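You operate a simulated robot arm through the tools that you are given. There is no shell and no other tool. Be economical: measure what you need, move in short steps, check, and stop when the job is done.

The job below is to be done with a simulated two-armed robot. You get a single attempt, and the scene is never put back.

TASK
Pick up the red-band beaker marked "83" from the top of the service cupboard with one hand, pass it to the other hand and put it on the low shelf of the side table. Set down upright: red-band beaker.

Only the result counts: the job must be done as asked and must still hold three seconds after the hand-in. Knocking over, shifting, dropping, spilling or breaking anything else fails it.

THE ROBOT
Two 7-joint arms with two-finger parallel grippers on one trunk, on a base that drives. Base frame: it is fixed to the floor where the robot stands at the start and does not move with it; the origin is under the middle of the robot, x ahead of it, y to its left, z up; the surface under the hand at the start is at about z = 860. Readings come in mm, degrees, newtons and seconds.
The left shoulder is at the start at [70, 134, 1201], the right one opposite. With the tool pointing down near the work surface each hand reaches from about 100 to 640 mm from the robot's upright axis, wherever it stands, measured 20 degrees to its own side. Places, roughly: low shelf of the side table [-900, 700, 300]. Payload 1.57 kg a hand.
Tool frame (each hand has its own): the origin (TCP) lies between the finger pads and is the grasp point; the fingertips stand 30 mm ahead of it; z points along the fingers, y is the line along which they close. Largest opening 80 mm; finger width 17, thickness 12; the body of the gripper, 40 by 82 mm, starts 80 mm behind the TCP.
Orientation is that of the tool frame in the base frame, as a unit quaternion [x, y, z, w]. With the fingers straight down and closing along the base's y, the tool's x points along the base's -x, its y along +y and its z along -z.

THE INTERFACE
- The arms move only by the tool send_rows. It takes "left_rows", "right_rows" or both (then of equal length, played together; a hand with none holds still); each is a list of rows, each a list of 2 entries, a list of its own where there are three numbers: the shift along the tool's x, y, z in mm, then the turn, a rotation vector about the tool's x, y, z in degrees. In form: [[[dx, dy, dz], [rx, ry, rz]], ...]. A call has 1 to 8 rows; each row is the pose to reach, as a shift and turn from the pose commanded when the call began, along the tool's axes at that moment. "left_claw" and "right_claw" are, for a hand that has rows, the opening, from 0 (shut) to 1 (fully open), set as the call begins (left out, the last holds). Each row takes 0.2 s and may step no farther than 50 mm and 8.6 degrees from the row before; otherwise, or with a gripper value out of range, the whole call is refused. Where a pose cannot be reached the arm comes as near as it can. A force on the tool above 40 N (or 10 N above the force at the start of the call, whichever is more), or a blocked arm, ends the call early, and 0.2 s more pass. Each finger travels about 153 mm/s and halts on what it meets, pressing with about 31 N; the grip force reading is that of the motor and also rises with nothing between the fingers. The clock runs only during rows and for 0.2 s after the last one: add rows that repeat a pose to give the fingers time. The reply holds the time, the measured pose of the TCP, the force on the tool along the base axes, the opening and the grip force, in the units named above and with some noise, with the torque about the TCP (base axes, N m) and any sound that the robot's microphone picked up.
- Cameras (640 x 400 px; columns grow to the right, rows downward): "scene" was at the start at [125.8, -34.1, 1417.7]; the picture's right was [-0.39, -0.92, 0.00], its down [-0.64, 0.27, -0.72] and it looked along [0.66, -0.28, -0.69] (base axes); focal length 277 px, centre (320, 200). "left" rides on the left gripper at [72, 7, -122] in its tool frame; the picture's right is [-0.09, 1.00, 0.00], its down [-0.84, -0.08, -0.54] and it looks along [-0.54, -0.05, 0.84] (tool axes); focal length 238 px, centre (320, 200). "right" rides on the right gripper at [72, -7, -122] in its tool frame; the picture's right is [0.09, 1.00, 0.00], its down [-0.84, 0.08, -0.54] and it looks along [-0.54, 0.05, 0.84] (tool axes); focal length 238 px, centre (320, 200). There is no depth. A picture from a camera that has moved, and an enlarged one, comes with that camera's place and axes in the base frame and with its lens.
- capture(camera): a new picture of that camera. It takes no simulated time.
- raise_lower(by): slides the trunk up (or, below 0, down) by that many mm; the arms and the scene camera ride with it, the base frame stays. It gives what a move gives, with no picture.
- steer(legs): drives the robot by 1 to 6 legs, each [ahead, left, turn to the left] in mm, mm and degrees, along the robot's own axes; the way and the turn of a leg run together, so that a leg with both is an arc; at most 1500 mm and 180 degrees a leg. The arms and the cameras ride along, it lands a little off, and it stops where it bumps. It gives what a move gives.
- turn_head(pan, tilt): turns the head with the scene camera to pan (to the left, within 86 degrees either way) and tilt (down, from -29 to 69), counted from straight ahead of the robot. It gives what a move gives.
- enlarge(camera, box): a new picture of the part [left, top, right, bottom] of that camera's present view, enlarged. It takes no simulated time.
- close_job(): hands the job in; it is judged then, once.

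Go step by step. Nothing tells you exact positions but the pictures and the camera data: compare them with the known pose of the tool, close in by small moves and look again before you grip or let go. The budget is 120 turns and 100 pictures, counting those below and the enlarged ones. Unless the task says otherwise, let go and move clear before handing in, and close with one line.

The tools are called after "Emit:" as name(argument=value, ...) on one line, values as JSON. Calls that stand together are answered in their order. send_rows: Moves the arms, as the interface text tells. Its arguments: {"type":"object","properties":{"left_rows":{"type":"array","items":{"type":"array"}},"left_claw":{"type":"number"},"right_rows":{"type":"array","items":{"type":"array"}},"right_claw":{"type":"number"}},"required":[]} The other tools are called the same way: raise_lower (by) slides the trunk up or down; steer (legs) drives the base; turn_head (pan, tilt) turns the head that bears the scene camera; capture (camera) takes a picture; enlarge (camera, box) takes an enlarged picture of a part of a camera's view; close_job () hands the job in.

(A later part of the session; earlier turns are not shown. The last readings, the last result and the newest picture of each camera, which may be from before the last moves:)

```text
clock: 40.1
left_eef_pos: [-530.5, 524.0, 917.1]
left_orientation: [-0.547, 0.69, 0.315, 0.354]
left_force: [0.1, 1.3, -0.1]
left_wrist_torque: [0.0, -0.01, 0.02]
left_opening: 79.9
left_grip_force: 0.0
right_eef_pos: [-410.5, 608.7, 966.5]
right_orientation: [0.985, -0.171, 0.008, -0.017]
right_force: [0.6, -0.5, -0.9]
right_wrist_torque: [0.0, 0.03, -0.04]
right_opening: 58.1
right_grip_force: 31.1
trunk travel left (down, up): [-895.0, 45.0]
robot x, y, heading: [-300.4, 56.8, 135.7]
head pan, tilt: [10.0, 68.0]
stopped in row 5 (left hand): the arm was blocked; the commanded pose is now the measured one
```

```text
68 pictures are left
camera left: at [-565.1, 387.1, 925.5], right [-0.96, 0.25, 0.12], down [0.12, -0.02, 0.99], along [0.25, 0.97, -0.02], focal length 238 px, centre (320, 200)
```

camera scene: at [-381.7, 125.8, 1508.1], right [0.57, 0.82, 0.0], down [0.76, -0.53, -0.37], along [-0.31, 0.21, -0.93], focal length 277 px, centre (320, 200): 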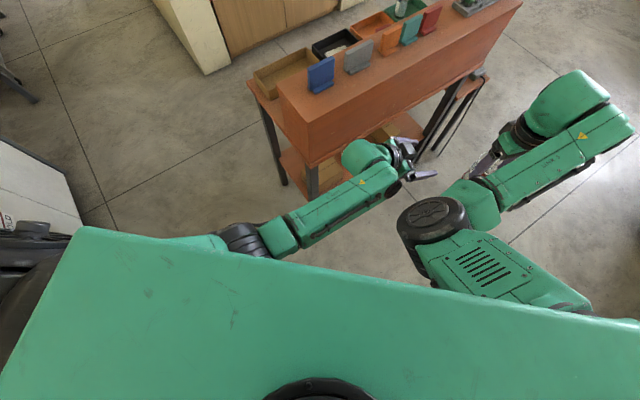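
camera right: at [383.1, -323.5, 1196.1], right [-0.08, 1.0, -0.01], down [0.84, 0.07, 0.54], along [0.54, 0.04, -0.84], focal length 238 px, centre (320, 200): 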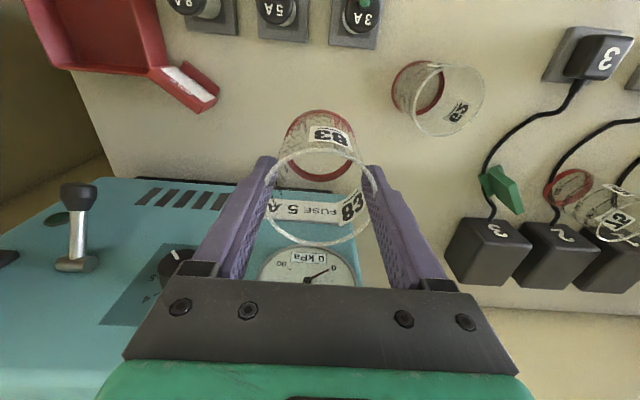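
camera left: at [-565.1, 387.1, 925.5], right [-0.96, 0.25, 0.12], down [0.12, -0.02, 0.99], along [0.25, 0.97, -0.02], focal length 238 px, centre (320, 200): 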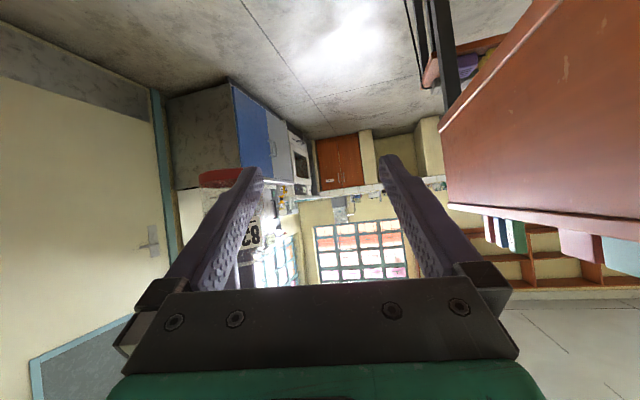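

The left arm's elbow swings as it reorients, so the "blocked" notices are probably lag. I align the left hand to the beaker's new pose, about 110 mm short of it, in gentle steps.

Emit:
send_rows(left_rows=[[[-5, -5, -24], [1.5, -0.7, 0.3]], [[-20, -25, -24], [3, -1.4, 0.7]], [[-35, -45, -24], [5, -2.1, 1]], [[-45, -65, -24], [7, -2.8, 1.4]], [[-53.7, -83.9, -23.9], [8.5, -3.5, 1.7]], [[-53.7, -83.9, -23.9], [8.5, -3.5, 1.7]], [[-53.7, -83.9, -23.9], [8.5, -3.5, 1.7]]])

Emit:
capture(camera="left")

Emit:
capture(camera="scene")

```text
clock: 41.8
left_eef_pos: [-442.1, 517.2, 975.2]
left_orientation: [-0.499, 0.707, 0.286, 0.411]
left_force: [0.4, -0.3, -0.1]
left_wrist_torque: [0.01, -0.01, -0.02]
left_opening: 79.8
left_grip_force: 0.1
right_eef_pos: [-409.8, 608.0, 965.0]
right_orientation: [0.985, -0.172, 0.008, -0.017]
right_force: [0.2, -0.4, -0.2]
right_wrist_torque: [0.03, -0.03, 0.03]
right_opening: 58.2
right_grip_force: 31.0
trunk travel left (down, up): [-895.0, 45.0]
robot x, y, heading: [-302.3, 61.2, 135.5]
head pan, tilt: [10.0, 68.0]
```

```text
67 pictures are left
camera left: at [-496.8, 385.9, 972.6], right [-0.92, 0.38, 0.07], down [0.05, -0.07, 1.0], along [0.38, 0.92, 0.05], focal length 238 px, centre (320, 200)
```

left: 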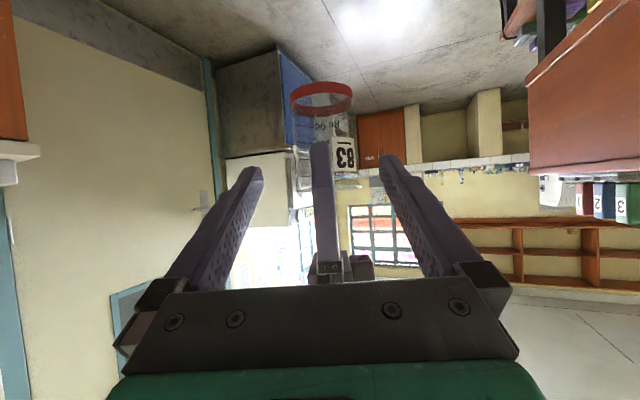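

```text
66 pictures are left
camera scene: at [-382.4, 124.8, 1508.1], right [0.57, 0.82, 0.0], down [0.76, -0.53, -0.37], along [-0.31, 0.21, -0.93], focal length 277 px, centre (320, 200)
```

scene: 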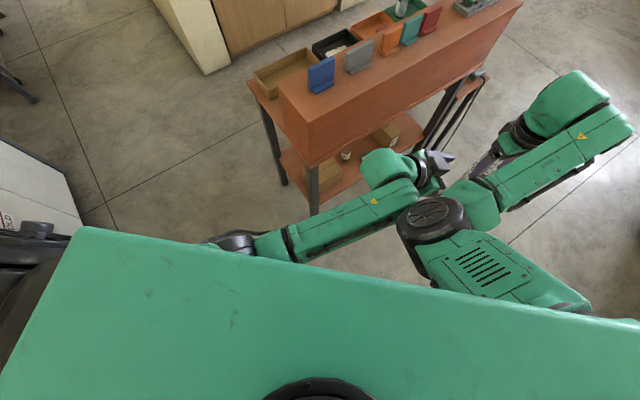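

The left wrist would pass close to the right elbow on this heading. I turn both hands part of the way back, with the left heading at about 50°, to gain clearance while keeping the fingers aligned.

Emit:
send_rows(left_rows=[[[0, 10, -15], [4, 0, 2.3]], [[0, 22, -25], [8, 0, 4.6]], [[0, 35, -32], [12.5, 0, 7.2]], [[0, 47, -32.5], [17.3, 0, 10]], [[0, 47, -32.5], [17.3, 0, 10]], [[0, 47, -32.5], [17.3, 0, 10]]], right_rows=[[[0, 0, 0], [0, 0, 4]], [[0, 0, 0], [0, 0, 8]], [[0, 0, 0], [0, 0, 12]], [[0, 0, 0], [0, 0, 14]], [[0, 0, 0], [0, 0, 14]], [[0, 0, 0], [0, 0, 14]]])

Emit:
capture(camera="left")

Emit:
capture(camera="scene")

```text
clock: 43.1
left_eef_pos: [-496.4, 506.3, 989.3]
left_orientation: [-0.368, 0.783, 0.211, 0.455]
left_force: [0.7, 0.5, -0.3]
left_wrist_torque: [0.02, 0.01, -0.01]
left_opening: 79.8
left_grip_force: 0.1
right_eef_pos: [-399.2, 616.3, 969.8]
right_orientation: [0.954, -0.299, 0.01, -0.027]
right_force: [-0.3, 0.0, -0.4]
right_wrist_torque: [0.0, -0.03, 0.01]
right_opening: 58.3
right_grip_force: 30.8
trunk travel left (down, up): [-895.0, 45.0]
robot x, y, heading: [-298.9, 60.3, 135.7]
head pan, tilt: [10.0, 68.0]
```

```text
65 pictures are left
camera left: at [-592.3, 401.5, 987.9], right [-0.74, 0.67, 0.08], down [0.02, -0.09, 1.0], along [0.68, 0.73, 0.05], focal length 238 px, centre (320, 200)
```

left: 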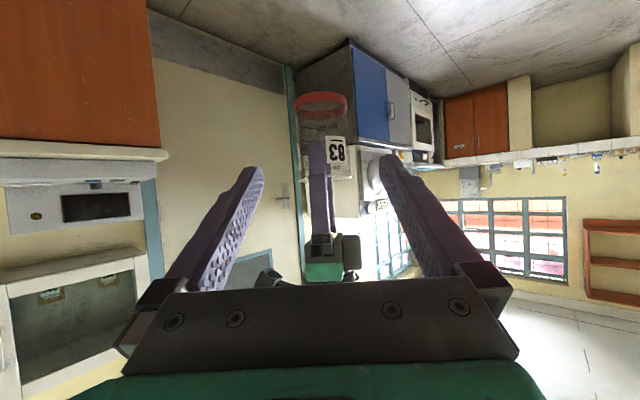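

```text
64 pictures are left
camera scene: at [-381.9, 124.8, 1508.2], right [0.57, 0.82, 0.0], down [0.76, -0.53, -0.37], along [-0.31, 0.21, -0.93], focal length 277 px, centre (320, 200)
```

scene: 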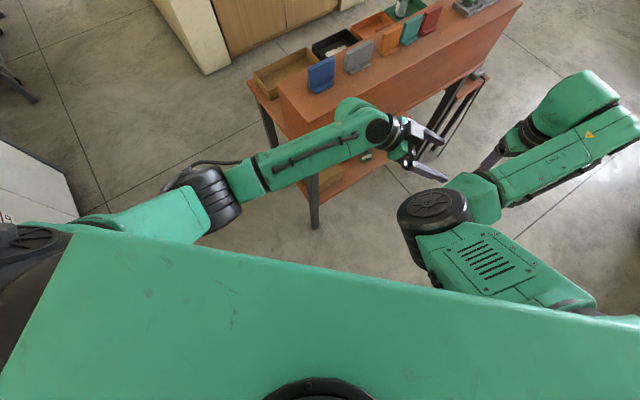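

The left camera shows the beaker centred between the open fingers. I advance most of the way and check again.

Emit:
send_rows(left_rows=[[[-3, -0.5, 25], [0, 0, 0]], [[-6, -1, 50], [0, 0, 0]], [[-9, -1.5, 75], [0, 0, 0]], [[-11.7, -2, 100], [0, 0, 0]], [[-11.7, -2, 100], [0, 0, 0]], [[-11.7, -2, 100], [0, 0, 0]]])

Emit:
capture(camera="left")

Emit:
capture(camera="scene")

```text
clock: 44.8
left_eef_pos: [-482.9, 563.2, 926.1]
left_orientation: [-0.392, 0.786, 0.215, 0.427]
left_force: [-0.5, -0.7, 0.4]
left_wrist_torque: [-0.02, 0.01, -0.01]
left_opening: 79.8
left_grip_force: 0.1
right_eef_pos: [-397.3, 620.1, 969.9]
right_orientation: [0.953, -0.301, 0.009, -0.03]
right_force: [0.5, -0.4, 0.2]
right_wrist_torque: [0.02, 0.0, -0.02]
right_opening: 58.2
right_grip_force: 30.6
trunk travel left (down, up): [-895.0, 45.0]
robot x, y, heading: [-301.4, 61.6, 135.3]
head pan, tilt: [10.0, 68.0]
stopped in row 6 (left hand): the arm was blocked; the commanded pose is now the measured one
```

```text
63 pictures are left
camera left: at [-572.9, 454.8, 932.3], right [-0.77, 0.64, 0.08], down [0.07, -0.05, 1.0], along [0.64, 0.77, 0.0], focal length 238 px, centre (320, 200)
```

left: 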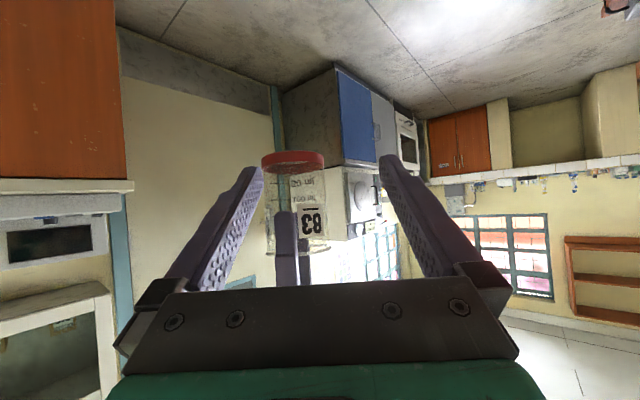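

```text
62 pictures are left
camera scene: at [-382.4, 125.6, 1508.1], right [0.57, 0.82, 0.0], down [0.76, -0.53, -0.37], along [-0.31, 0.21, -0.93], focal length 277 px, centre (320, 200)
```

scene: 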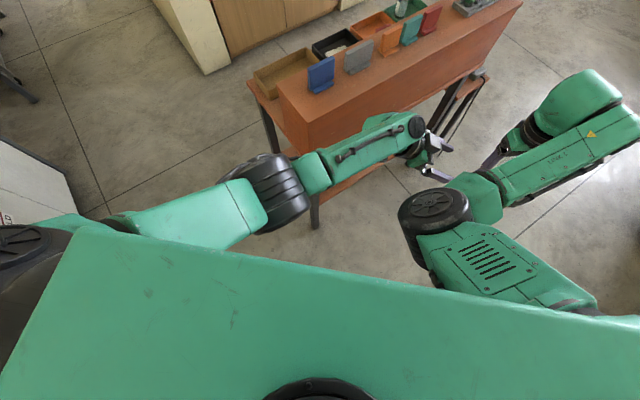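

The left arm appears to be at its full reach here. I back the left hand off and bring the right hand up and closer to the body, so that the meeting point is easier for both.

Emit:
send_rows(left_rows=[[[0, 0, -40], [0, 0, 0]], [[0, 0, -80], [0, 0, 0]], [[0, 0, -110], [0, 0, 0]], [[0, 0, -110], [0, 0, 0]]])

Emit:
send_rows(right_rows=[[[15, 10, -20], [0, 0, 2]], [[25, 20, -40], [-1.5, 0, 4]], [[35, 30, -60], [-3, 0, 7]], [[45, 40, -80], [-3.3, 0, 10]], [[45, 50, -80], [-3.3, 0, 10]], [[45, 50, -80], [-3.3, 0, 10]]])

Emit:
capture(camera="scene")

```text
clock: 45.8
left_eef_pos: [-534.5, 489.8, 986.3]
left_orientation: [-0.39, 0.786, 0.213, 0.429]
left_force: [0.4, 0.3, -0.7]
left_wrist_torque: [0.05, -0.03, 0.02]
left_opening: 80.0
left_grip_force: 0.1
right_eef_pos: [-397.5, 619.1, 970.5]
right_orientation: [0.953, -0.301, 0.01, -0.03]
right_force: [0.4, -0.5, 0.5]
right_wrist_torque: [-0.02, 0.02, 0.04]
right_opening: 58.2
right_grip_force: 31.2
trunk travel left (down, up): [-895.0, 45.0]
robot x, y, heading: [-302.8, 58.7, 135.6]
head pan, tilt: [10.0, 68.0]
```

```text
clock: 47.4
left_eef_pos: [-533.7, 489.2, 987.8]
left_orientation: [-0.391, 0.786, 0.214, 0.429]
left_force: [-0.2, -0.2, 0.2]
left_wrist_torque: [-0.02, -0.01, 0.0]
left_opening: 79.8
left_grip_force: 0.0
right_eef_pos: [-375.2, 592.2, 1040.5]
right_orientation: [0.916, -0.4, -0.004, -0.03]
right_force: [0.7, -0.4, -1.2]
right_wrist_torque: [-0.02, -0.02, -0.01]
right_opening: 58.1
right_grip_force: 30.7
right hand out of reach, approached as far as the arm can: row 4, 5, 6
trunk travel left (down, up): [-895.0, 45.0]
robot x, y, heading: [-300.2, 57.1, 135.7]
head pan, tilt: [10.0, 68.0]
stopped in row 6 (right hand): the arm was blocked; the commanded pose is now the measured one
```

```text
61 pictures are left
camera scene: at [-381.9, 125.2, 1508.1], right [0.57, 0.82, 0.0], down [0.76, -0.53, -0.37], along [-0.31, 0.21, -0.93], focal length 277 px, centre (320, 200)
```

scene: 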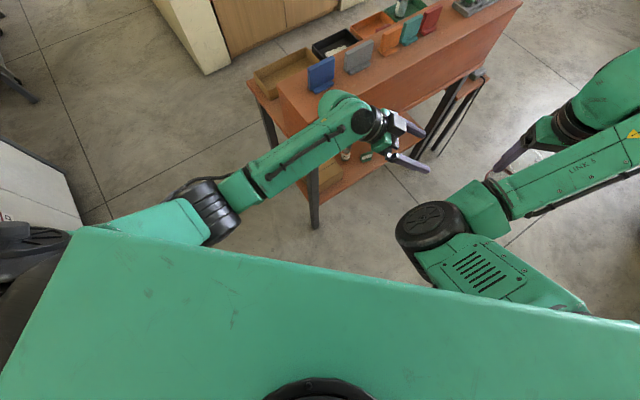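

The right elbow stays inboard and limits the inward motion. Since the empty beaker may be tilted in the air, I will tilt the right hand 45° so the beaker points down-left toward the left hand. The left hand retreats first.

Emit:
send_rows(left_rows=[[[0, 0, -45], [0, 0, 0]], [[0, 0, -90], [0, 0, 0]], [[0, 0, -135], [0, 0, 0]], [[0, 0, -180], [0, 0, 0]], [[0, 0, -220], [0, 0, 0]], [[0, 0, -220], [0, 0, 0]]])

Emit:
send_rows(right_rows=[[[0, 8, 0], [-8, 0, 0]], [[0, 16, 0], [-16, 0, 0]], [[0, 24, 0], [-24, 0, 0]], [[0, 32, 0], [-32, 0, 0]], [[0, 40, 0], [-40, 0, 0]], [[0, 48, 0], [-48, 0, 0]], [[0, 48, 0], [-48, 0, 0]], [[0, 48, 0], [-48, 0, 0]]])

Emit:
capture(camera="scene")

```text
clock: 48.8
left_eef_pos: [-646.9, 343.6, 1108.4]
left_orientation: [-0.391, 0.786, 0.214, 0.428]
left_force: [0.3, -0.2, -0.9]
left_wrist_torque: [0.03, 0.01, -0.04]
left_opening: 80.0
left_grip_force: 0.0
right_eef_pos: [-374.1, 593.1, 1041.1]
right_orientation: [0.916, -0.4, -0.003, -0.029]
right_force: [-0.1, 1.0, -0.3]
right_wrist_torque: [0.0, -0.03, -0.01]
right_opening: 58.2
right_grip_force: 31.3
trunk travel left (down, up): [-895.0, 45.0]
robot x, y, heading: [-296.0, 58.0, 135.6]
head pan, tilt: [10.0, 68.0]
```

```text
clock: 50.5
left_eef_pos: [-646.2, 343.5, 1106.3]
left_orientation: [-0.391, 0.786, 0.215, 0.429]
left_force: [-0.6, -0.8, 0.1]
left_wrist_torque: [0.01, -0.01, 0.0]
left_opening: 79.8
left_grip_force: 0.0
right_eef_pos: [-413.0, 557.6, 1037.5]
right_orientation: [0.849, -0.361, -0.166, 0.349]
right_force: [0.7, 0.1, 0.0]
right_wrist_torque: [0.0, 0.0, 0.03]
right_opening: 58.3
right_grip_force: 31.2
right hand out of reach, approached as far as the arm can: row 1, 2, 3
trunk travel left (down, up): [-895.0, 45.0]
robot x, y, heading: [-298.4, 57.7, 135.4]
head pan, tilt: [10.0, 68.0]
```

```text
60 pictures are left
camera scene: at [-382.6, 124.7, 1508.1], right [0.57, 0.82, 0.0], down [0.76, -0.53, -0.37], along [-0.31, 0.21, -0.93], focal length 277 px, centre (320, 200)
```

scene: 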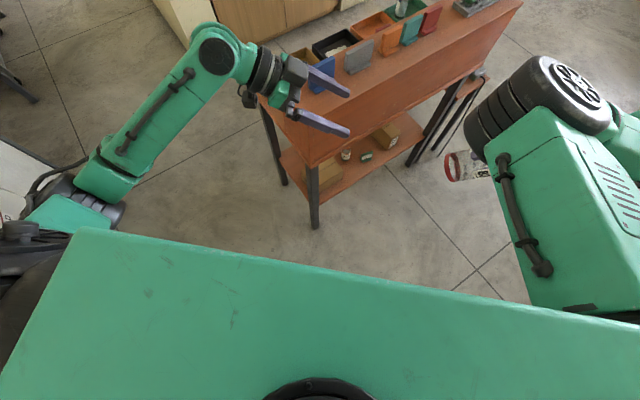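

The right arm flipped to a much better configuration, and the beaker now points freely toward the left hand. I align the left hand for a perpendicular grasp of the lower half and stop about 130 mm short.

Emit:
send_rows(left_rows=[[[-22, -7, 29], [1, 5.35, 1.4]], [[-45, -14, 58], [2, 10.7, 2.8]], [[-67, -22, 88], [3, 16, 4.25]], [[-89, -29, 117], [3.9, 21.4, 5.7]], [[-112, -36, 146], [4.9, 26.8, 7.1]], [[-134, -43.2, 175.5], [5.9, 32.1, 8.5]], [[-134, -43.2, 175.5], [5.9, 32.1, 8.5]], [[-134, -43.2, 175.5], [5.9, 32.1, 8.5]]])

Emit:
capture(camera="left")

Emit:
capture(camera="scene")

```text
clock: 52.4
left_eef_pos: [-479.7, 492.1, 1123.7]
left_orientation: [-0.354, 0.91, 0.088, 0.196]
left_force: [0.0, 0.3, 0.5]
left_wrist_torque: [-0.05, -0.02, 0.05]
left_opening: 79.9
left_grip_force: 0.0
right_eef_pos: [-413.3, 557.6, 1037.1]
right_orientation: [0.849, -0.362, -0.165, 0.348]
right_force: [-0.3, 0.0, 0.5]
right_wrist_torque: [0.01, -0.03, 0.02]
right_opening: 58.2
right_grip_force: 30.6
trunk travel left (down, up): [-895.0, 45.0]
robot x, y, heading: [-302.5, 58.1, 135.5]
head pan, tilt: [10.0, 68.0]
```

```text
59 pictures are left
camera left: at [-568.0, 416.0, 1204.7], right [-0.61, 0.79, 0.06], down [0.45, 0.29, 0.84], along [0.65, 0.55, -0.54], focal length 238 px, centre (320, 200)
```

left: 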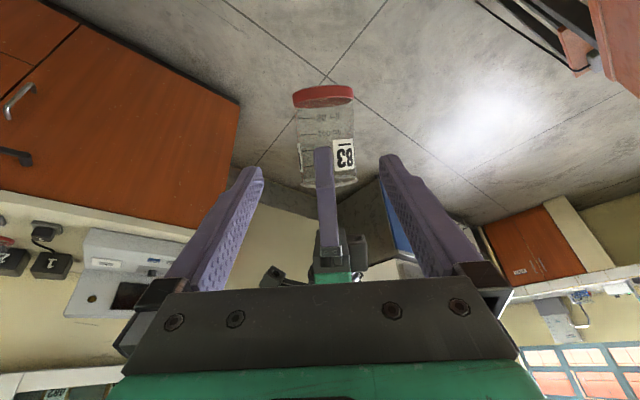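

```text
58 pictures are left
camera scene: at [-383.0, 124.5, 1508.1], right [0.57, 0.82, 0.0], down [0.76, -0.53, -0.37], along [-0.31, 0.21, -0.93], focal length 277 px, centre (320, 200)
```

scene: 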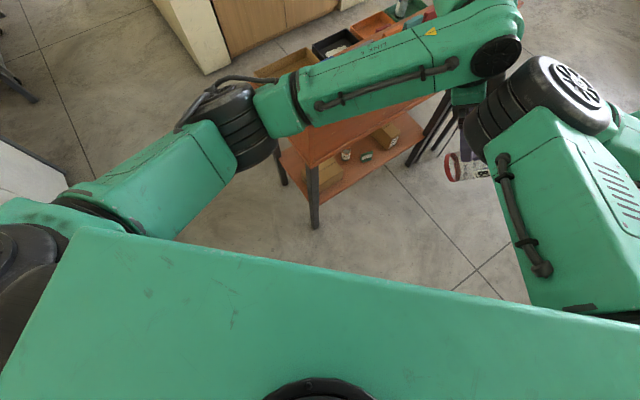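

The left hand is aligned, but I am unsure how close the right elbow is to the left wrist. I look from a flatter angle.

Emit:
turn_head(pan=-15, tilt=40)

Emit:
capture(camera="scene")

Emit:
capture(camera="right")

```text
clock: 53.3
left_eef_pos: [-477.8, 492.1, 1125.2]
left_orientation: [-0.354, 0.91, 0.089, 0.197]
left_force: [0.6, -0.3, -1.6]
left_wrist_torque: [0.01, -0.02, 0.01]
left_opening: 80.1
left_grip_force: 0.1
right_eef_pos: [-413.8, 557.8, 1037.1]
right_orientation: [0.849, -0.361, -0.166, 0.349]
right_force: [0.3, -0.1, 0.1]
right_wrist_torque: [0.01, -0.04, 0.0]
right_opening: 58.1
right_grip_force: 31.2
trunk travel left (down, up): [-895.0, 45.0]
robot x, y, heading: [-299.9, 57.7, 135.3]
head pan, tilt: [-15.0, 40.0]
```

```text
57 pictures are left
camera scene: at [-378.3, 166.1, 1543.4], right [0.86, 0.51, 0.0], down [0.33, -0.55, -0.77], along [-0.39, 0.66, -0.64], focal length 277 px, centre (320, 200)
```

scene: 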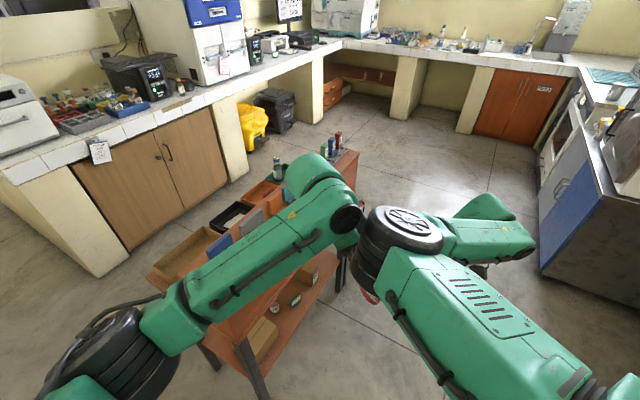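

```text
56 pictures are left
camera right: at [-296.9, 564.9, 1115.0], right [-0.43, -0.56, 0.71], down [-0.32, 0.83, 0.46], along [-0.84, -0.03, -0.54], focal length 238 px, centre (320, 200)
```

right: 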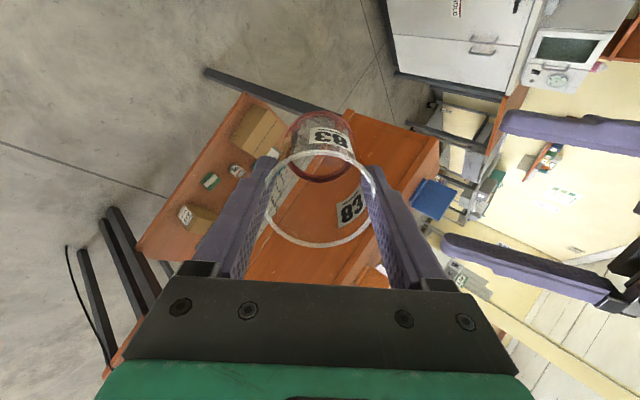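

The right elbow (around z = 1220–1340) is close to the left wrist. I change the left hand to a flatter approach perpendicular to the beaker, coming a little from the front, so that its wrist stays clear of that elbow.

Emit:
send_rows(left_rows=[[[12, 9, 3], [3.5, -5.2, 0.5]], [[24, 18, 6], [7, -10.4, 1.1]], [[36, 27, 9], [10.5, -15.6, 1.7]], [[46.6, 34.5, 12.2], [13.9, -20.7, 2.2]], [[46.6, 34.5, 12.2], [13.9, -20.7, 2.2]], [[46.6, 34.5, 12.2], [13.9, -20.7, 2.2]]])

Emit:
capture(camera="left")

Emit:
capture(camera="scene")

```text
clock: 54.7
left_eef_pos: [-529.7, 492.1, 1094.1]
left_orientation: [-0.288, 0.87, 0.044, 0.397]
left_force: [-0.5, 0.7, -0.6]
left_wrist_torque: [0.0, 0.03, 0.01]
left_opening: 80.0
left_grip_force: 0.0
right_eef_pos: [-411.8, 556.7, 1038.3]
right_orientation: [0.848, -0.362, -0.165, 0.349]
right_force: [-0.3, 0.0, 0.6]
right_wrist_torque: [0.02, -0.03, -0.01]
right_opening: 57.9
right_grip_force: 30.8
trunk travel left (down, up): [-895.0, 45.0]
robot x, y, heading: [-300.0, 61.0, 135.3]
head pan, tilt: [-15.0, 40.0]
```

```text
55 pictures are left
camera left: at [-652.0, 427.2, 1124.7], right [-0.49, 0.87, -0.09], down [0.12, 0.16, 0.98], along [0.87, 0.47, -0.18], focal length 238 px, centre (320, 200)
```

left: 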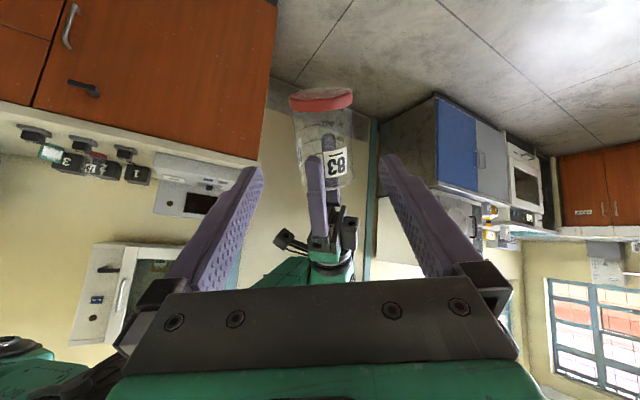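

```text
54 pictures are left
camera scene: at [-378.0, 166.0, 1543.5], right [0.86, 0.51, 0.0], down [0.33, -0.55, -0.77], along [-0.39, 0.66, -0.64], focal length 277 px, centre (320, 200)
```

scene: 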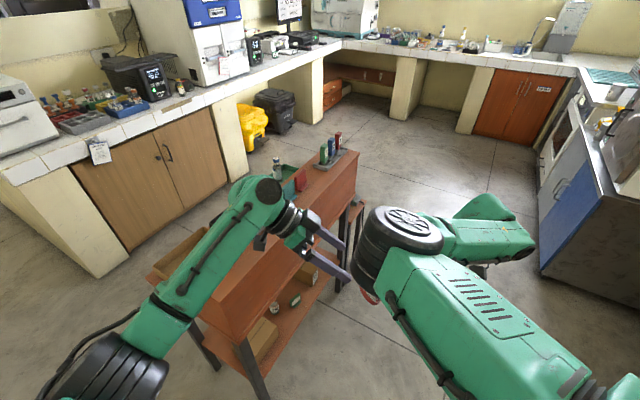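

The beaker is centred between the left fingers and the wrist has clearance. I advance 90 mm and check.

Emit:
send_rows(left_rows=[[[0, 1, 30], [0, 0, 0]], [[0, 2, 60], [0, 0, 0]], [[0, 2, 90], [0, 0, 0]], [[0, 2, 90], [0, 0, 0]], [[0, 2, 90], [0, 0, 0]]])

Emit:
capture(camera="left")

Emit:
capture(camera="right")

```text
clock: 55.9
left_eef_pos: [-471.9, 522.5, 1032.2]
left_orientation: [-0.288, 0.871, 0.044, 0.396]
left_force: [0.6, -0.8, 0.3]
left_wrist_torque: [0.01, -0.01, 0.03]
left_opening: 80.0
left_grip_force: 0.2
right_eef_pos: [-413.7, 556.6, 1036.1]
right_orientation: [0.849, -0.361, -0.166, 0.348]
right_force: [0.1, -0.1, -1.1]
right_wrist_torque: [-0.03, 0.02, -0.02]
right_opening: 58.3
right_grip_force: 30.7
trunk travel left (down, up): [-895.0, 45.0]
robot x, y, heading: [-303.0, 58.0, 135.7]
head pan, tilt: [-15.0, 40.0]
```

```text
53 pictures are left
camera left: at [-592.6, 456.7, 1062.5], right [-0.49, 0.87, -0.09], down [0.12, 0.16, 0.98], along [0.87, 0.47, -0.18], focal length 238 px, centre (320, 200)
```

left: 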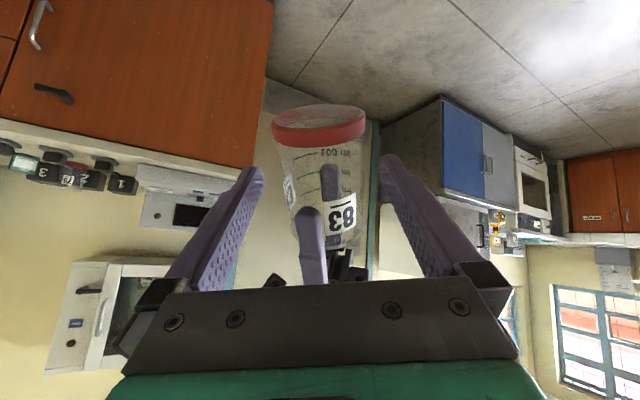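

```text
52 pictures are left
camera right: at [-297.1, 564.8, 1115.0], right [-0.43, -0.56, 0.71], down [-0.32, 0.83, 0.46], along [-0.84, -0.03, -0.54], focal length 238 px, centre (320, 200)
```

right: 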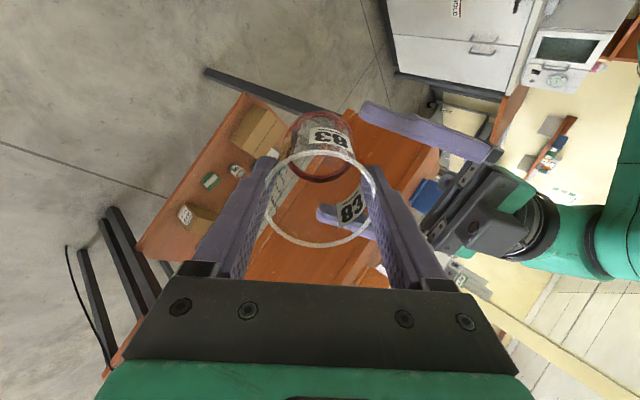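

The fingers straddle the beaker at the right height. I advance the last 40 mm.

Emit:
send_rows(left_rows=[[[0, 1, 15], [0, 0, 0]], [[0, 1, 30], [0, 0, 0]], [[0, 1, 40], [0, 0, 0]], [[0, 1, 40], [0, 0, 0]]])

Emit:
capture(camera="left")

Emit:
capture(camera="right")

```text
clock: 56.9
left_eef_pos: [-460.2, 531.5, 998.4]
left_orientation: [-0.299, 0.87, 0.045, 0.389]
left_force: [-0.7, -0.2, 0.6]
left_wrist_torque: [0.02, 0.01, -0.01]
left_opening: 80.2
left_grip_force: 0.1
right_eef_pos: [-412.1, 556.9, 1037.3]
right_orientation: [0.849, -0.361, -0.166, 0.348]
right_force: [-0.7, -0.1, -0.5]
right_wrist_torque: [0.0, 0.01, 0.01]
right_opening: 58.2
right_grip_force: 31.2
trunk travel left (down, up): [-895.0, 45.0]
robot x, y, heading: [-298.2, 60.3, 135.5]
head pan, tilt: [-15.0, 40.0]
```

```text
51 pictures are left
camera left: at [-579.9, 464.3, 1030.2], right [-0.51, 0.86, -0.09], down [0.12, 0.17, 0.98], along [0.85, 0.48, -0.2], focal length 238 px, centre (320, 200)
```

left: 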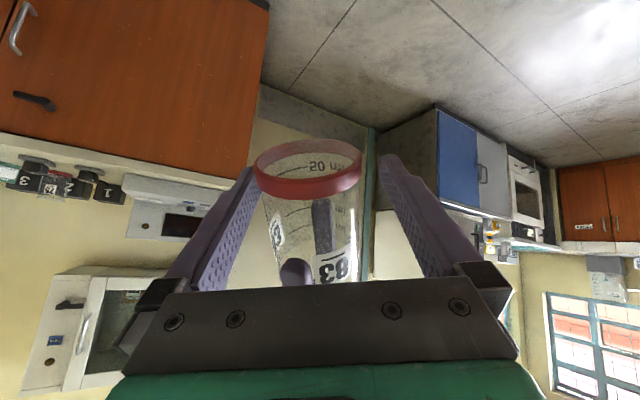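

```text
50 pictures are left
camera right: at [-297.2, 564.8, 1115.0], right [-0.43, -0.56, 0.71], down [-0.32, 0.83, 0.46], along [-0.84, -0.03, -0.54], focal length 238 px, centre (320, 200)
```

right: 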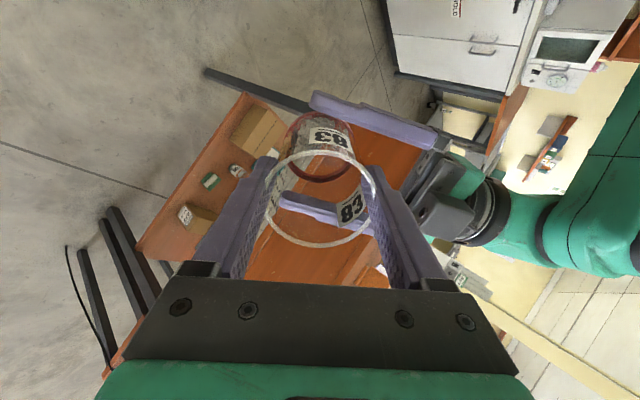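

The left hand drifted about 14 mm toward the beaker's bottom. I correct this before gripping.

Emit:
send_rows(left_rows=[[[-6, 0, 2], [0, -0.8, 0]], [[-13, 0, 5], [0, -1.5, 0]], [[-13, 0, 5], [0, -1.5, 0]], [[-13, 0, 5], [0, -1.5, 0]], [[-13, 0, 5], [0, -1.5, 0]]])

Emit:
capture(camera="left")

```text
clock: 58.1
left_eef_pos: [-450.1, 541.0, 1006.4]
left_orientation: [-0.298, 0.864, 0.051, 0.402]
left_force: [0.4, 0.6, 0.7]
left_wrist_torque: [0.0, 0.0, -0.01]
left_opening: 80.2
left_grip_force: 0.1
right_eef_pos: [-413.8, 557.5, 1038.2]
right_orientation: [0.849, -0.361, -0.166, 0.348]
right_force: [0.0, -0.1, 0.1]
right_wrist_torque: [0.02, -0.05, 0.0]
right_opening: 58.2
right_grip_force: 30.9
trunk travel left (down, up): [-895.0, 45.0]
robot x, y, heading: [-297.9, 62.7, 135.3]
head pan, tilt: [-15.0, 40.0]
```

```text
49 pictures are left
camera left: at [-570.5, 472.9, 1035.0], right [-0.51, 0.86, -0.08], down [0.1, 0.16, 0.98], along [0.86, 0.49, -0.16], focal length 238 px, centre (320, 200)
```

left: 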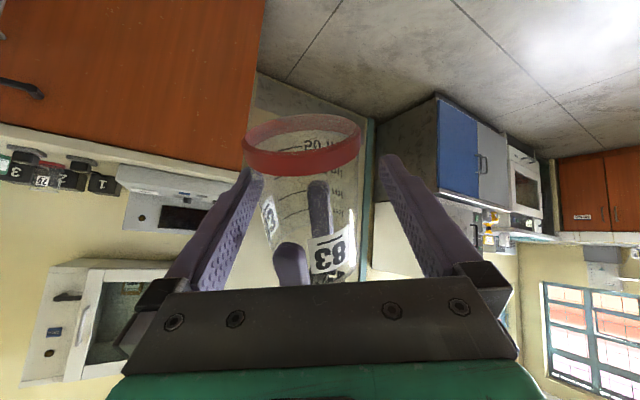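

The height is good now, but the hand sits about 10 mm off to one side, so I shift it.

Emit:
send_rows(left_rows=[[[0, -5, 0], [0, 0, 0]], [[0, -10, 1], [0, 0, 0]], [[0, -10, 1], [0, 0, 0]], [[0, -10, 1], [0, 0, 0]]])

Emit:
capture(camera="left")

```text
clock: 59.1
left_eef_pos: [-432.9, 533.5, 1010.2]
left_orientation: [-0.291, 0.865, 0.049, 0.405]
left_force: [0.2, 0.4, -0.1]
left_wrist_torque: [-0.04, 0.0, 0.0]
left_opening: 79.9
left_grip_force: 0.1
right_eef_pos: [-413.2, 556.6, 1036.6]
right_orientation: [0.848, -0.362, -0.166, 0.349]
right_force: [-0.3, 0.2, -0.7]
right_wrist_torque: [-0.02, -0.03, 0.02]
right_opening: 58.2
right_grip_force: 31.3
trunk travel left (down, up): [-895.0, 45.0]
robot x, y, heading: [-296.6, 60.2, 135.4]
head pan, tilt: [-15.0, 40.0]
```

```text
48 pictures are left
camera left: at [-554.5, 467.6, 1037.8], right [-0.49, 0.87, -0.08], down [0.1, 0.15, 0.98], along [0.86, 0.48, -0.16], focal length 238 px, centre (320, 200)
```

left: 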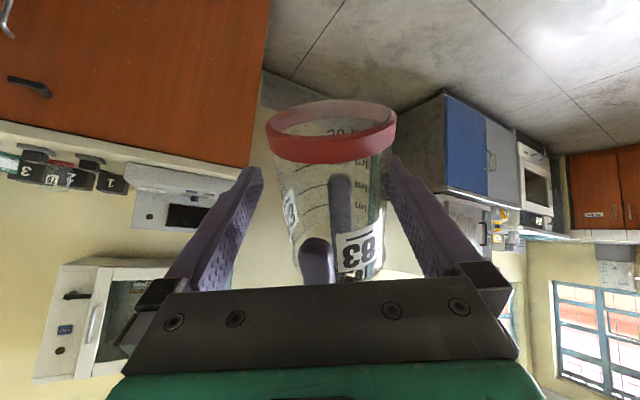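

The hand settled about 6 mm to the other side. I make a fine correction.

Emit:
send_rows(left_rows=[[[3, 3, -2], [0, 0, 0]], [[5, 6, -4], [0, 0, 0]], [[5, 6, -4], [0, 0, 0]], [[5, 6, -4], [0, 0, 0]], [[5, 6, -4], [0, 0, 0]], [[5, 6, -4], [0, 0, 0]]])

Emit:
capture(camera="left")

```text
clock: 60.5
left_eef_pos: [-446.4, 535.2, 1006.5]
left_orientation: [-0.294, 0.865, 0.049, 0.404]
left_force: [0.0, -0.6, 0.5]
left_wrist_torque: [-0.01, -0.01, 0.02]
left_opening: 79.9
left_grip_force: 0.1
right_eef_pos: [-413.6, 555.2, 1036.7]
right_orientation: [0.849, -0.361, -0.166, 0.349]
right_force: [-0.5, 0.0, -0.7]
right_wrist_torque: [0.01, 0.0, 0.06]
right_opening: 58.3
right_grip_force: 31.2
trunk travel left (down, up): [-895.0, 45.0]
robot x, y, heading: [-298.4, 55.8, 135.4]
head pan, tilt: [-15.0, 40.0]
```

```text
47 pictures are left
camera left: at [-568.3, 467.3, 1034.4], right [-0.5, 0.86, -0.08], down [0.1, 0.15, 0.98], along [0.86, 0.48, -0.16], focal length 238 px, centre (320, 200)
```

left: 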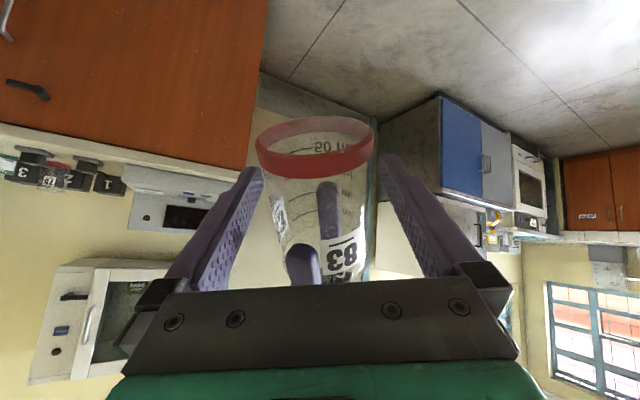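

The beaker is centred. I close the left gripper while the right one still holds.

Emit:
send_rows(left_rows=[[[0, 0, 0], [0, 0, 0]], [[0, 0, 0], [0, 0, 0]], [[0, 0, 0], [0, 0, 0]], [[0, 0, 0], [0, 0, 0]]], left_claw=0)

Emit:
capture(camera="left")

Emit:
capture(camera="right")

```text
clock: 61.5
left_eef_pos: [-446.7, 534.1, 1004.9]
left_orientation: [-0.293, 0.865, 0.048, 0.404]
left_force: [0.9, -6.0, 6.4]
left_wrist_torque: [-0.04, -0.53, -0.46]
left_opening: 58.9
left_grip_force: 30.9
right_eef_pos: [-413.3, 557.0, 1036.1]
right_orientation: [0.849, -0.362, -0.165, 0.348]
right_force: [0.3, 7.0, -6.2]
right_wrist_torque: [0.42, 0.34, 0.2]
right_opening: 58.1
right_grip_force: 30.8
trunk travel left (down, up): [-895.0, 45.0]
robot x, y, heading: [-295.9, 58.3, 135.6]
head pan, tilt: [-15.0, 40.0]
```

```text
46 pictures are left
camera left: at [-567.8, 467.3, 1034.2], right [-0.5, 0.86, -0.08], down [0.1, 0.15, 0.98], along [0.86, 0.48, -0.16], focal length 238 px, centre (320, 200)
```

left: 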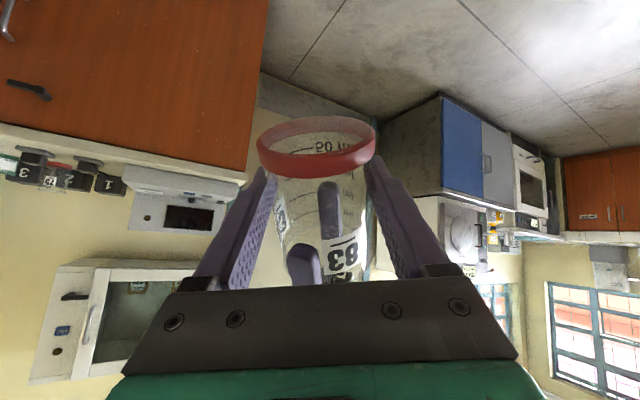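

```text
45 pictures are left
camera right: at [-296.8, 565.0, 1114.8], right [-0.43, -0.56, 0.71], down [-0.32, 0.83, 0.46], along [-0.84, -0.03, -0.54], focal length 238 px, centre (320, 200)
```

right: 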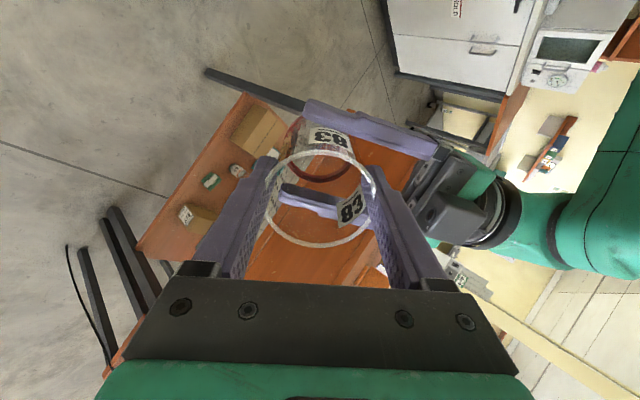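

Both hands hold it. I open the right gripper and back it straight off along the beaker's axis.

Emit:
send_rows(right_rows=[[[0, 0, 0], [0, 0, 0]], [[0, 0, 0], [0, 0, 0]], [[0, 0, 0], [0, 0, 0]]], right_claw=0.93)

Emit:
send_rows(right_rows=[[[0, 0, -12], [0, 0, 0]], [[0, 0, -25], [0, 0, 0]], [[0, 0, -40], [0, 0, 0]], [[0, 0, -55], [0, 0, 0]], [[0, 0, -70], [0, 0, 0]], [[0, 0, -70], [0, 0, 0]]])

Emit:
capture(camera="right")

Emit:
capture(camera="left")

```text
clock: 62.3
left_eef_pos: [-446.3, 533.6, 1004.8]
left_orientation: [-0.295, 0.865, 0.049, 0.404]
left_force: [0.5, 0.3, 0.3]
left_wrist_torque: [-0.01, -0.01, 0.0]
left_opening: 58.7
left_grip_force: 31.2
right_eef_pos: [-413.1, 557.0, 1037.4]
right_orientation: [0.849, -0.361, -0.165, 0.348]
right_force: [-0.8, -0.6, -0.2]
right_wrist_torque: [0.01, 0.0, 0.0]
right_opening: 74.4
right_grip_force: 0.1
trunk travel left (down, up): [-895.0, 45.0]
robot x, y, heading: [-301.2, 61.2, 135.3]
head pan, tilt: [-15.0, 40.0]
```

```text
clock: 63.7
left_eef_pos: [-446.8, 533.7, 1005.6]
left_orientation: [-0.293, 0.865, 0.048, 0.404]
left_force: [-0.5, 0.5, -0.4]
left_wrist_torque: [0.02, 0.01, -0.01]
left_opening: 58.4
left_grip_force: 31.2
right_eef_pos: [-374.9, 590.2, 1085.2]
right_orientation: [0.849, -0.361, -0.166, 0.348]
right_force: [0.8, -0.2, 0.6]
right_wrist_torque: [-0.01, -0.01, 0.0]
right_opening: 74.3
right_grip_force: 0.1
trunk travel left (down, up): [-895.0, 45.0]
robot x, y, heading: [-301.5, 61.4, 135.8]
head pan, tilt: [-15.0, 40.0]
```

```text
44 pictures are left
camera right: at [-259.3, 597.9, 1163.9], right [-0.43, -0.56, 0.71], down [-0.32, 0.83, 0.46], along [-0.84, -0.03, -0.54], focal length 238 px, centre (320, 200)
```

right: 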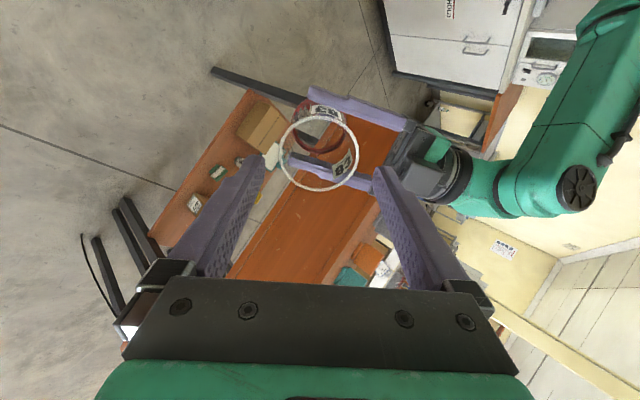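

```text
43 pictures are left
camera left: at [-568.1, 466.8, 1033.3], right [-0.5, 0.86, -0.09], down [0.1, 0.15, 0.98], along [0.86, 0.48, -0.16], focal length 238 px, centre (320, 200)
```

left: 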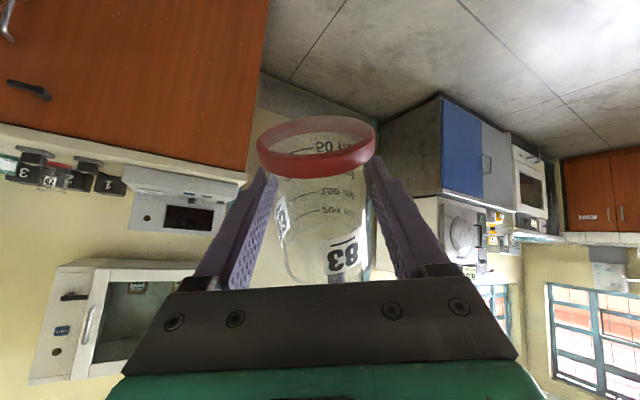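

The handover worked: the left hand holds the beaker alone. Now I drive clear of the table, toward a spot in front of the shelf, and then turn to face it.

Emit:
steer(legs=[[341, -562, 0], [0, 0, 44.5]])

Emit:
turn_head(pan=0, tilt=50)

Emit:
capture(camera="scene")

```text
clock: 69.3
left_eef_pos: [-585.2, 938.2, 1005.3]
left_orientation: [-0.598, 0.691, 0.196, 0.356]
left_force: [0.1, -0.3, -0.3]
left_wrist_torque: [-0.01, 0.01, -0.02]
left_opening: 58.1
left_grip_force: 30.8
right_eef_pos: [-573.9, 1027.2, 1086.5]
right_orientation: [0.922, -0.015, -0.023, 0.385]
right_force: [0.1, -0.2, -0.1]
right_wrist_torque: [0.01, 0.02, 0.01]
right_opening: 74.5
right_grip_force: 0.0
trunk travel left (down, up): [-895.0, 45.0]
robot x, y, heading: [-147.4, 700.9, 179.7]
head pan, tilt: [-15.0, 40.0]
```

```text
clock: 70.1
left_eef_pos: [-587.0, 935.8, 1004.0]
left_orientation: [-0.599, 0.69, 0.197, 0.354]
left_force: [-0.7, -0.2, 0.0]
left_wrist_torque: [0.03, 0.01, -0.02]
left_opening: 58.1
left_grip_force: 30.6
right_eef_pos: [-573.8, 1027.4, 1086.5]
right_orientation: [0.922, -0.016, -0.023, 0.385]
right_force: [0.6, -0.5, 0.4]
right_wrist_torque: [-0.04, 0.0, -0.01]
right_opening: 74.5
right_grip_force: 0.0
trunk travel left (down, up): [-895.0, 45.0]
robot x, y, heading: [-149.2, 699.9, 179.7]
head pan, tilt: [0.0, 50.0]
```

```text
42 pictures are left
camera scene: at [-276.5, 698.4, 1529.4], right [0.01, 1.0, 0.0], down [0.77, -0.01, -0.64], along [-0.64, 0.0, -0.77], focal length 277 px, centre (320, 200)
```

scene: 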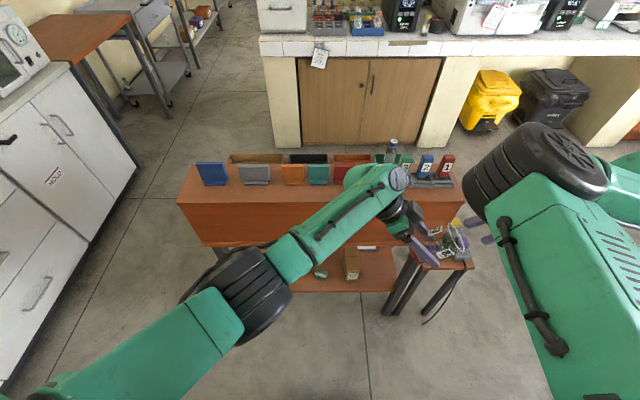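

The robot faces the table and the left hand still holds the beaker. Now I swing the left hand to point forward with the beaker upright, in two stages, moving it to the robot's left front.

Emit:
send_rows(left_rows=[[[14, -2, -16], [-7.18, -2.86, -2.15]], [[28, -4, -31], [-14.36, -5.72, -4.3]], [[43, -6, -47], [-21.5, -8.6, -6.45]], [[57, -8.5, -62], [-28.7, -11.4, -8.6]], [[71, -10.6, -78], [-35.9, -14.3, -10.75]], [[86, -12.7, -94], [-43.1, -17.2, -12.9]], [[100, -15, -109], [-50.3, -20, -15.05]], [[100, -15, -109], [-50.3, -20, -15.05]]])

Emit:
capture(camera="scene")

```text
clock: 71.9
left_eef_pos: [-601.8, 789.5, 1007.9]
left_orientation: [0.731, -0.391, -0.521, -0.202]
left_force: [-0.1, 0.3, -0.7]
left_wrist_torque: [0.0, 0.02, 0.02]
left_opening: 58.1
left_grip_force: 31.4
right_eef_pos: [-573.7, 1026.3, 1086.6]
right_orientation: [0.922, -0.016, -0.023, 0.386]
right_force: [0.7, 0.6, 0.3]
right_wrist_torque: [-0.02, -0.05, -0.04]
right_opening: 74.5
right_grip_force: 0.1
trunk travel left (down, up): [-895.0, 45.0]
robot x, y, heading: [-145.8, 701.3, 179.7]
head pan, tilt: [0.0, 50.0]
```

```text
41 pictures are left
camera scene: at [-276.8, 698.5, 1529.3], right [0.01, 1.0, 0.0], down [0.77, -0.01, -0.64], along [-0.64, 0.0, -0.77], focal length 277 px, centre (320, 200)
```

scene: 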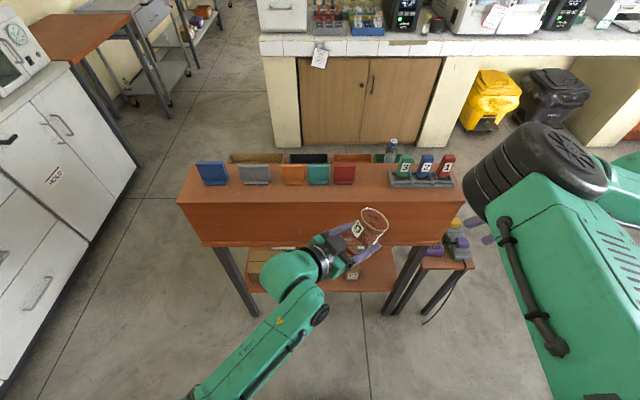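

The swing works well. I finish the second half to bring the beaker upright with the hand facing forward.

Emit:
send_rows(left_rows=[[[7, 15, -13.5], [-7.2, -2.84, -2.13]], [[14, 30, -27], [-14.4, -5.7, -4.26]], [[21, 45, -40.5], [-21.6, -8.5, -6.4]], [[28, 60.5, -54], [-28.8, -11.4, -8.5]], [[35, 75.5, -67.8], [-36, -14.2, -10.6]], [[42.4, 90.8, -81.3], [-43.2, -17.1, -12.8]], [[49.5, 105.9, -94.9], [-50.4, -19.9, -14.9]], [[49.5, 105.9, -94.9], [-50.4, -19.9, -14.9]]])

Emit:
capture(camera="scene")

Emit:
capture(camera="left")

```text
clock: 73.2
left_eef_pos: [-605.0, 652.8, 986.3]
left_orientation: [0.709, -0.206, -0.674, -0.016]
left_force: [-0.4, -0.7, 0.1]
left_wrist_torque: [-0.04, 0.04, 0.0]
left_opening: 58.1
left_grip_force: 31.2
right_eef_pos: [-573.0, 1025.8, 1085.7]
right_orientation: [0.923, -0.016, -0.023, 0.385]
right_force: [0.1, -0.7, -0.5]
right_wrist_torque: [0.04, -0.02, 0.02]
right_opening: 74.3
right_grip_force: 0.1
trunk travel left (down, up): [-895.0, 45.0]
robot x, y, heading: [-150.7, 700.1, 179.6]
head pan, tilt: [0.0, 50.0]
stopped in row 6 (left hand): the arm was blocked; the commanded pose is now the measured one
```

```text
40 pictures are left
camera scene: at [-276.0, 697.2, 1529.4], right [0.01, 1.0, 0.0], down [0.77, 0.0, -0.64], along [-0.64, 0.0, -0.77], focal length 277 px, centre (320, 200)
```

scene: 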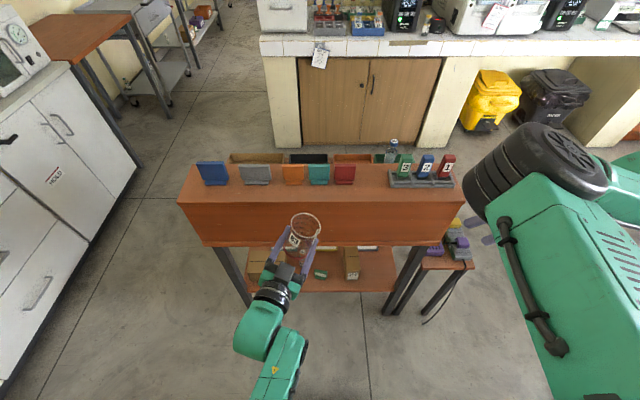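

```text
39 pictures are left
camera left: at [-491.1, 590.7, 928.8], right [-0.32, -0.89, 0.34], down [0.53, 0.13, 0.84], along [-0.79, 0.45, 0.43], focal length 238 px, centre (320, 200)
```

left: 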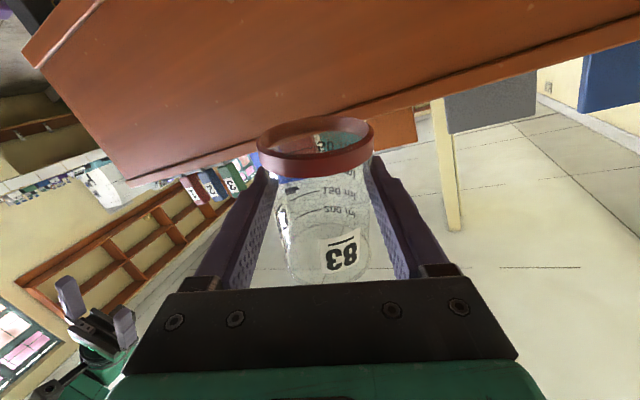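

The hand is nearly there, about 24° short, and was stopped by lag or a limit. I continue the remaining turn while moving a bit forward and to the left side, where the arm has more room.

Emit:
send_rows(left_rows=[[[0, 12, 5], [0, 0, 0]], [[0, 25, 10], [-3.7, -1, -3]], [[0.3, 40, 14], [-7.4, -2, -6]], [[0.5, 52, 16], [-11, -3, -9]], [[0.6, 63, 16], [-14.7, -4, -12]], [[0.6, 63, 16], [-18.4, -5.1, -15.1]], [[0.6, 63, 16], [-18.4, -5.1, -15.1]], [[0.6, 63, 16], [-18.4, -5.1, -15.1]]])

Emit:
capture(camera="scene")

```text
clock: 74.4
left_eef_pos: [-631.7, 579.4, 980.8]
left_orientation: [0.7, -0.137, -0.7, 0.027]
left_force: [0.3, -0.7, -1.1]
left_wrist_torque: [0.03, 0.01, -0.03]
left_opening: 58.1
left_grip_force: 31.2
right_eef_pos: [-573.5, 1027.4, 1085.0]
right_orientation: [0.922, -0.016, -0.022, 0.386]
right_force: [-0.3, 0.3, -0.1]
right_wrist_torque: [-0.01, 0.05, 0.01]
right_opening: 74.6
right_grip_force: 0.0
trunk travel left (down, up): [-895.0, 45.0]
robot x, y, heading: [-149.5, 696.6, 179.8]
head pan, tilt: [0.0, 50.0]
stopped in row 5 (left hand): the arm was blocked; the commanded pose is now the measured one
```

```text
38 pictures are left
camera scene: at [-276.4, 698.1, 1529.3], right [0.01, 1.0, 0.0], down [0.77, 0.0, -0.64], along [-0.64, 0.0, -0.77], focal length 277 px, centre (320, 200)
```

scene: 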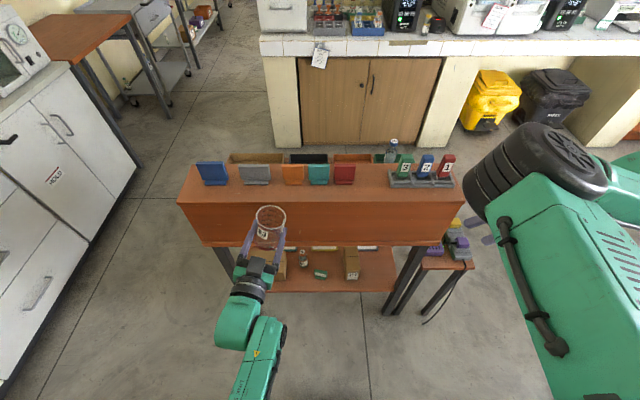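

The yaw no longer matters; only a roll of about 13° remains to make the beaker upright. I try the roll alone.

Emit:
send_rows(left_rows=[[[0, 0, 0], [0, 0, -4]], [[0, 0, 0], [0, 0, -8]], [[0, 0, 0], [0, 0, -13]], [[0, 0, 0], [0, 0, -13]], [[0, 0, 0], [0, 0, -13]]])

```text
clock: 75.6
left_eef_pos: [-630.8, 581.3, 979.5]
left_orientation: [0.711, -0.057, -0.698, -0.055]
left_force: [0.8, 0.6, -0.4]
left_wrist_torque: [-0.03, 0.01, 0.02]
left_opening: 58.0
left_grip_force: 31.9
right_eef_pos: [-573.0, 1027.2, 1086.6]
right_orientation: [0.922, -0.017, -0.022, 0.385]
right_force: [-0.8, -0.3, -1.1]
right_wrist_torque: [0.02, 0.01, 0.0]
right_opening: 74.4
right_grip_force: 0.1
trunk travel left (down, up): [-895.0, 45.0]
robot x, y, heading: [-147.5, 700.1, 179.7]
head pan, tilt: [0.0, 50.0]
```

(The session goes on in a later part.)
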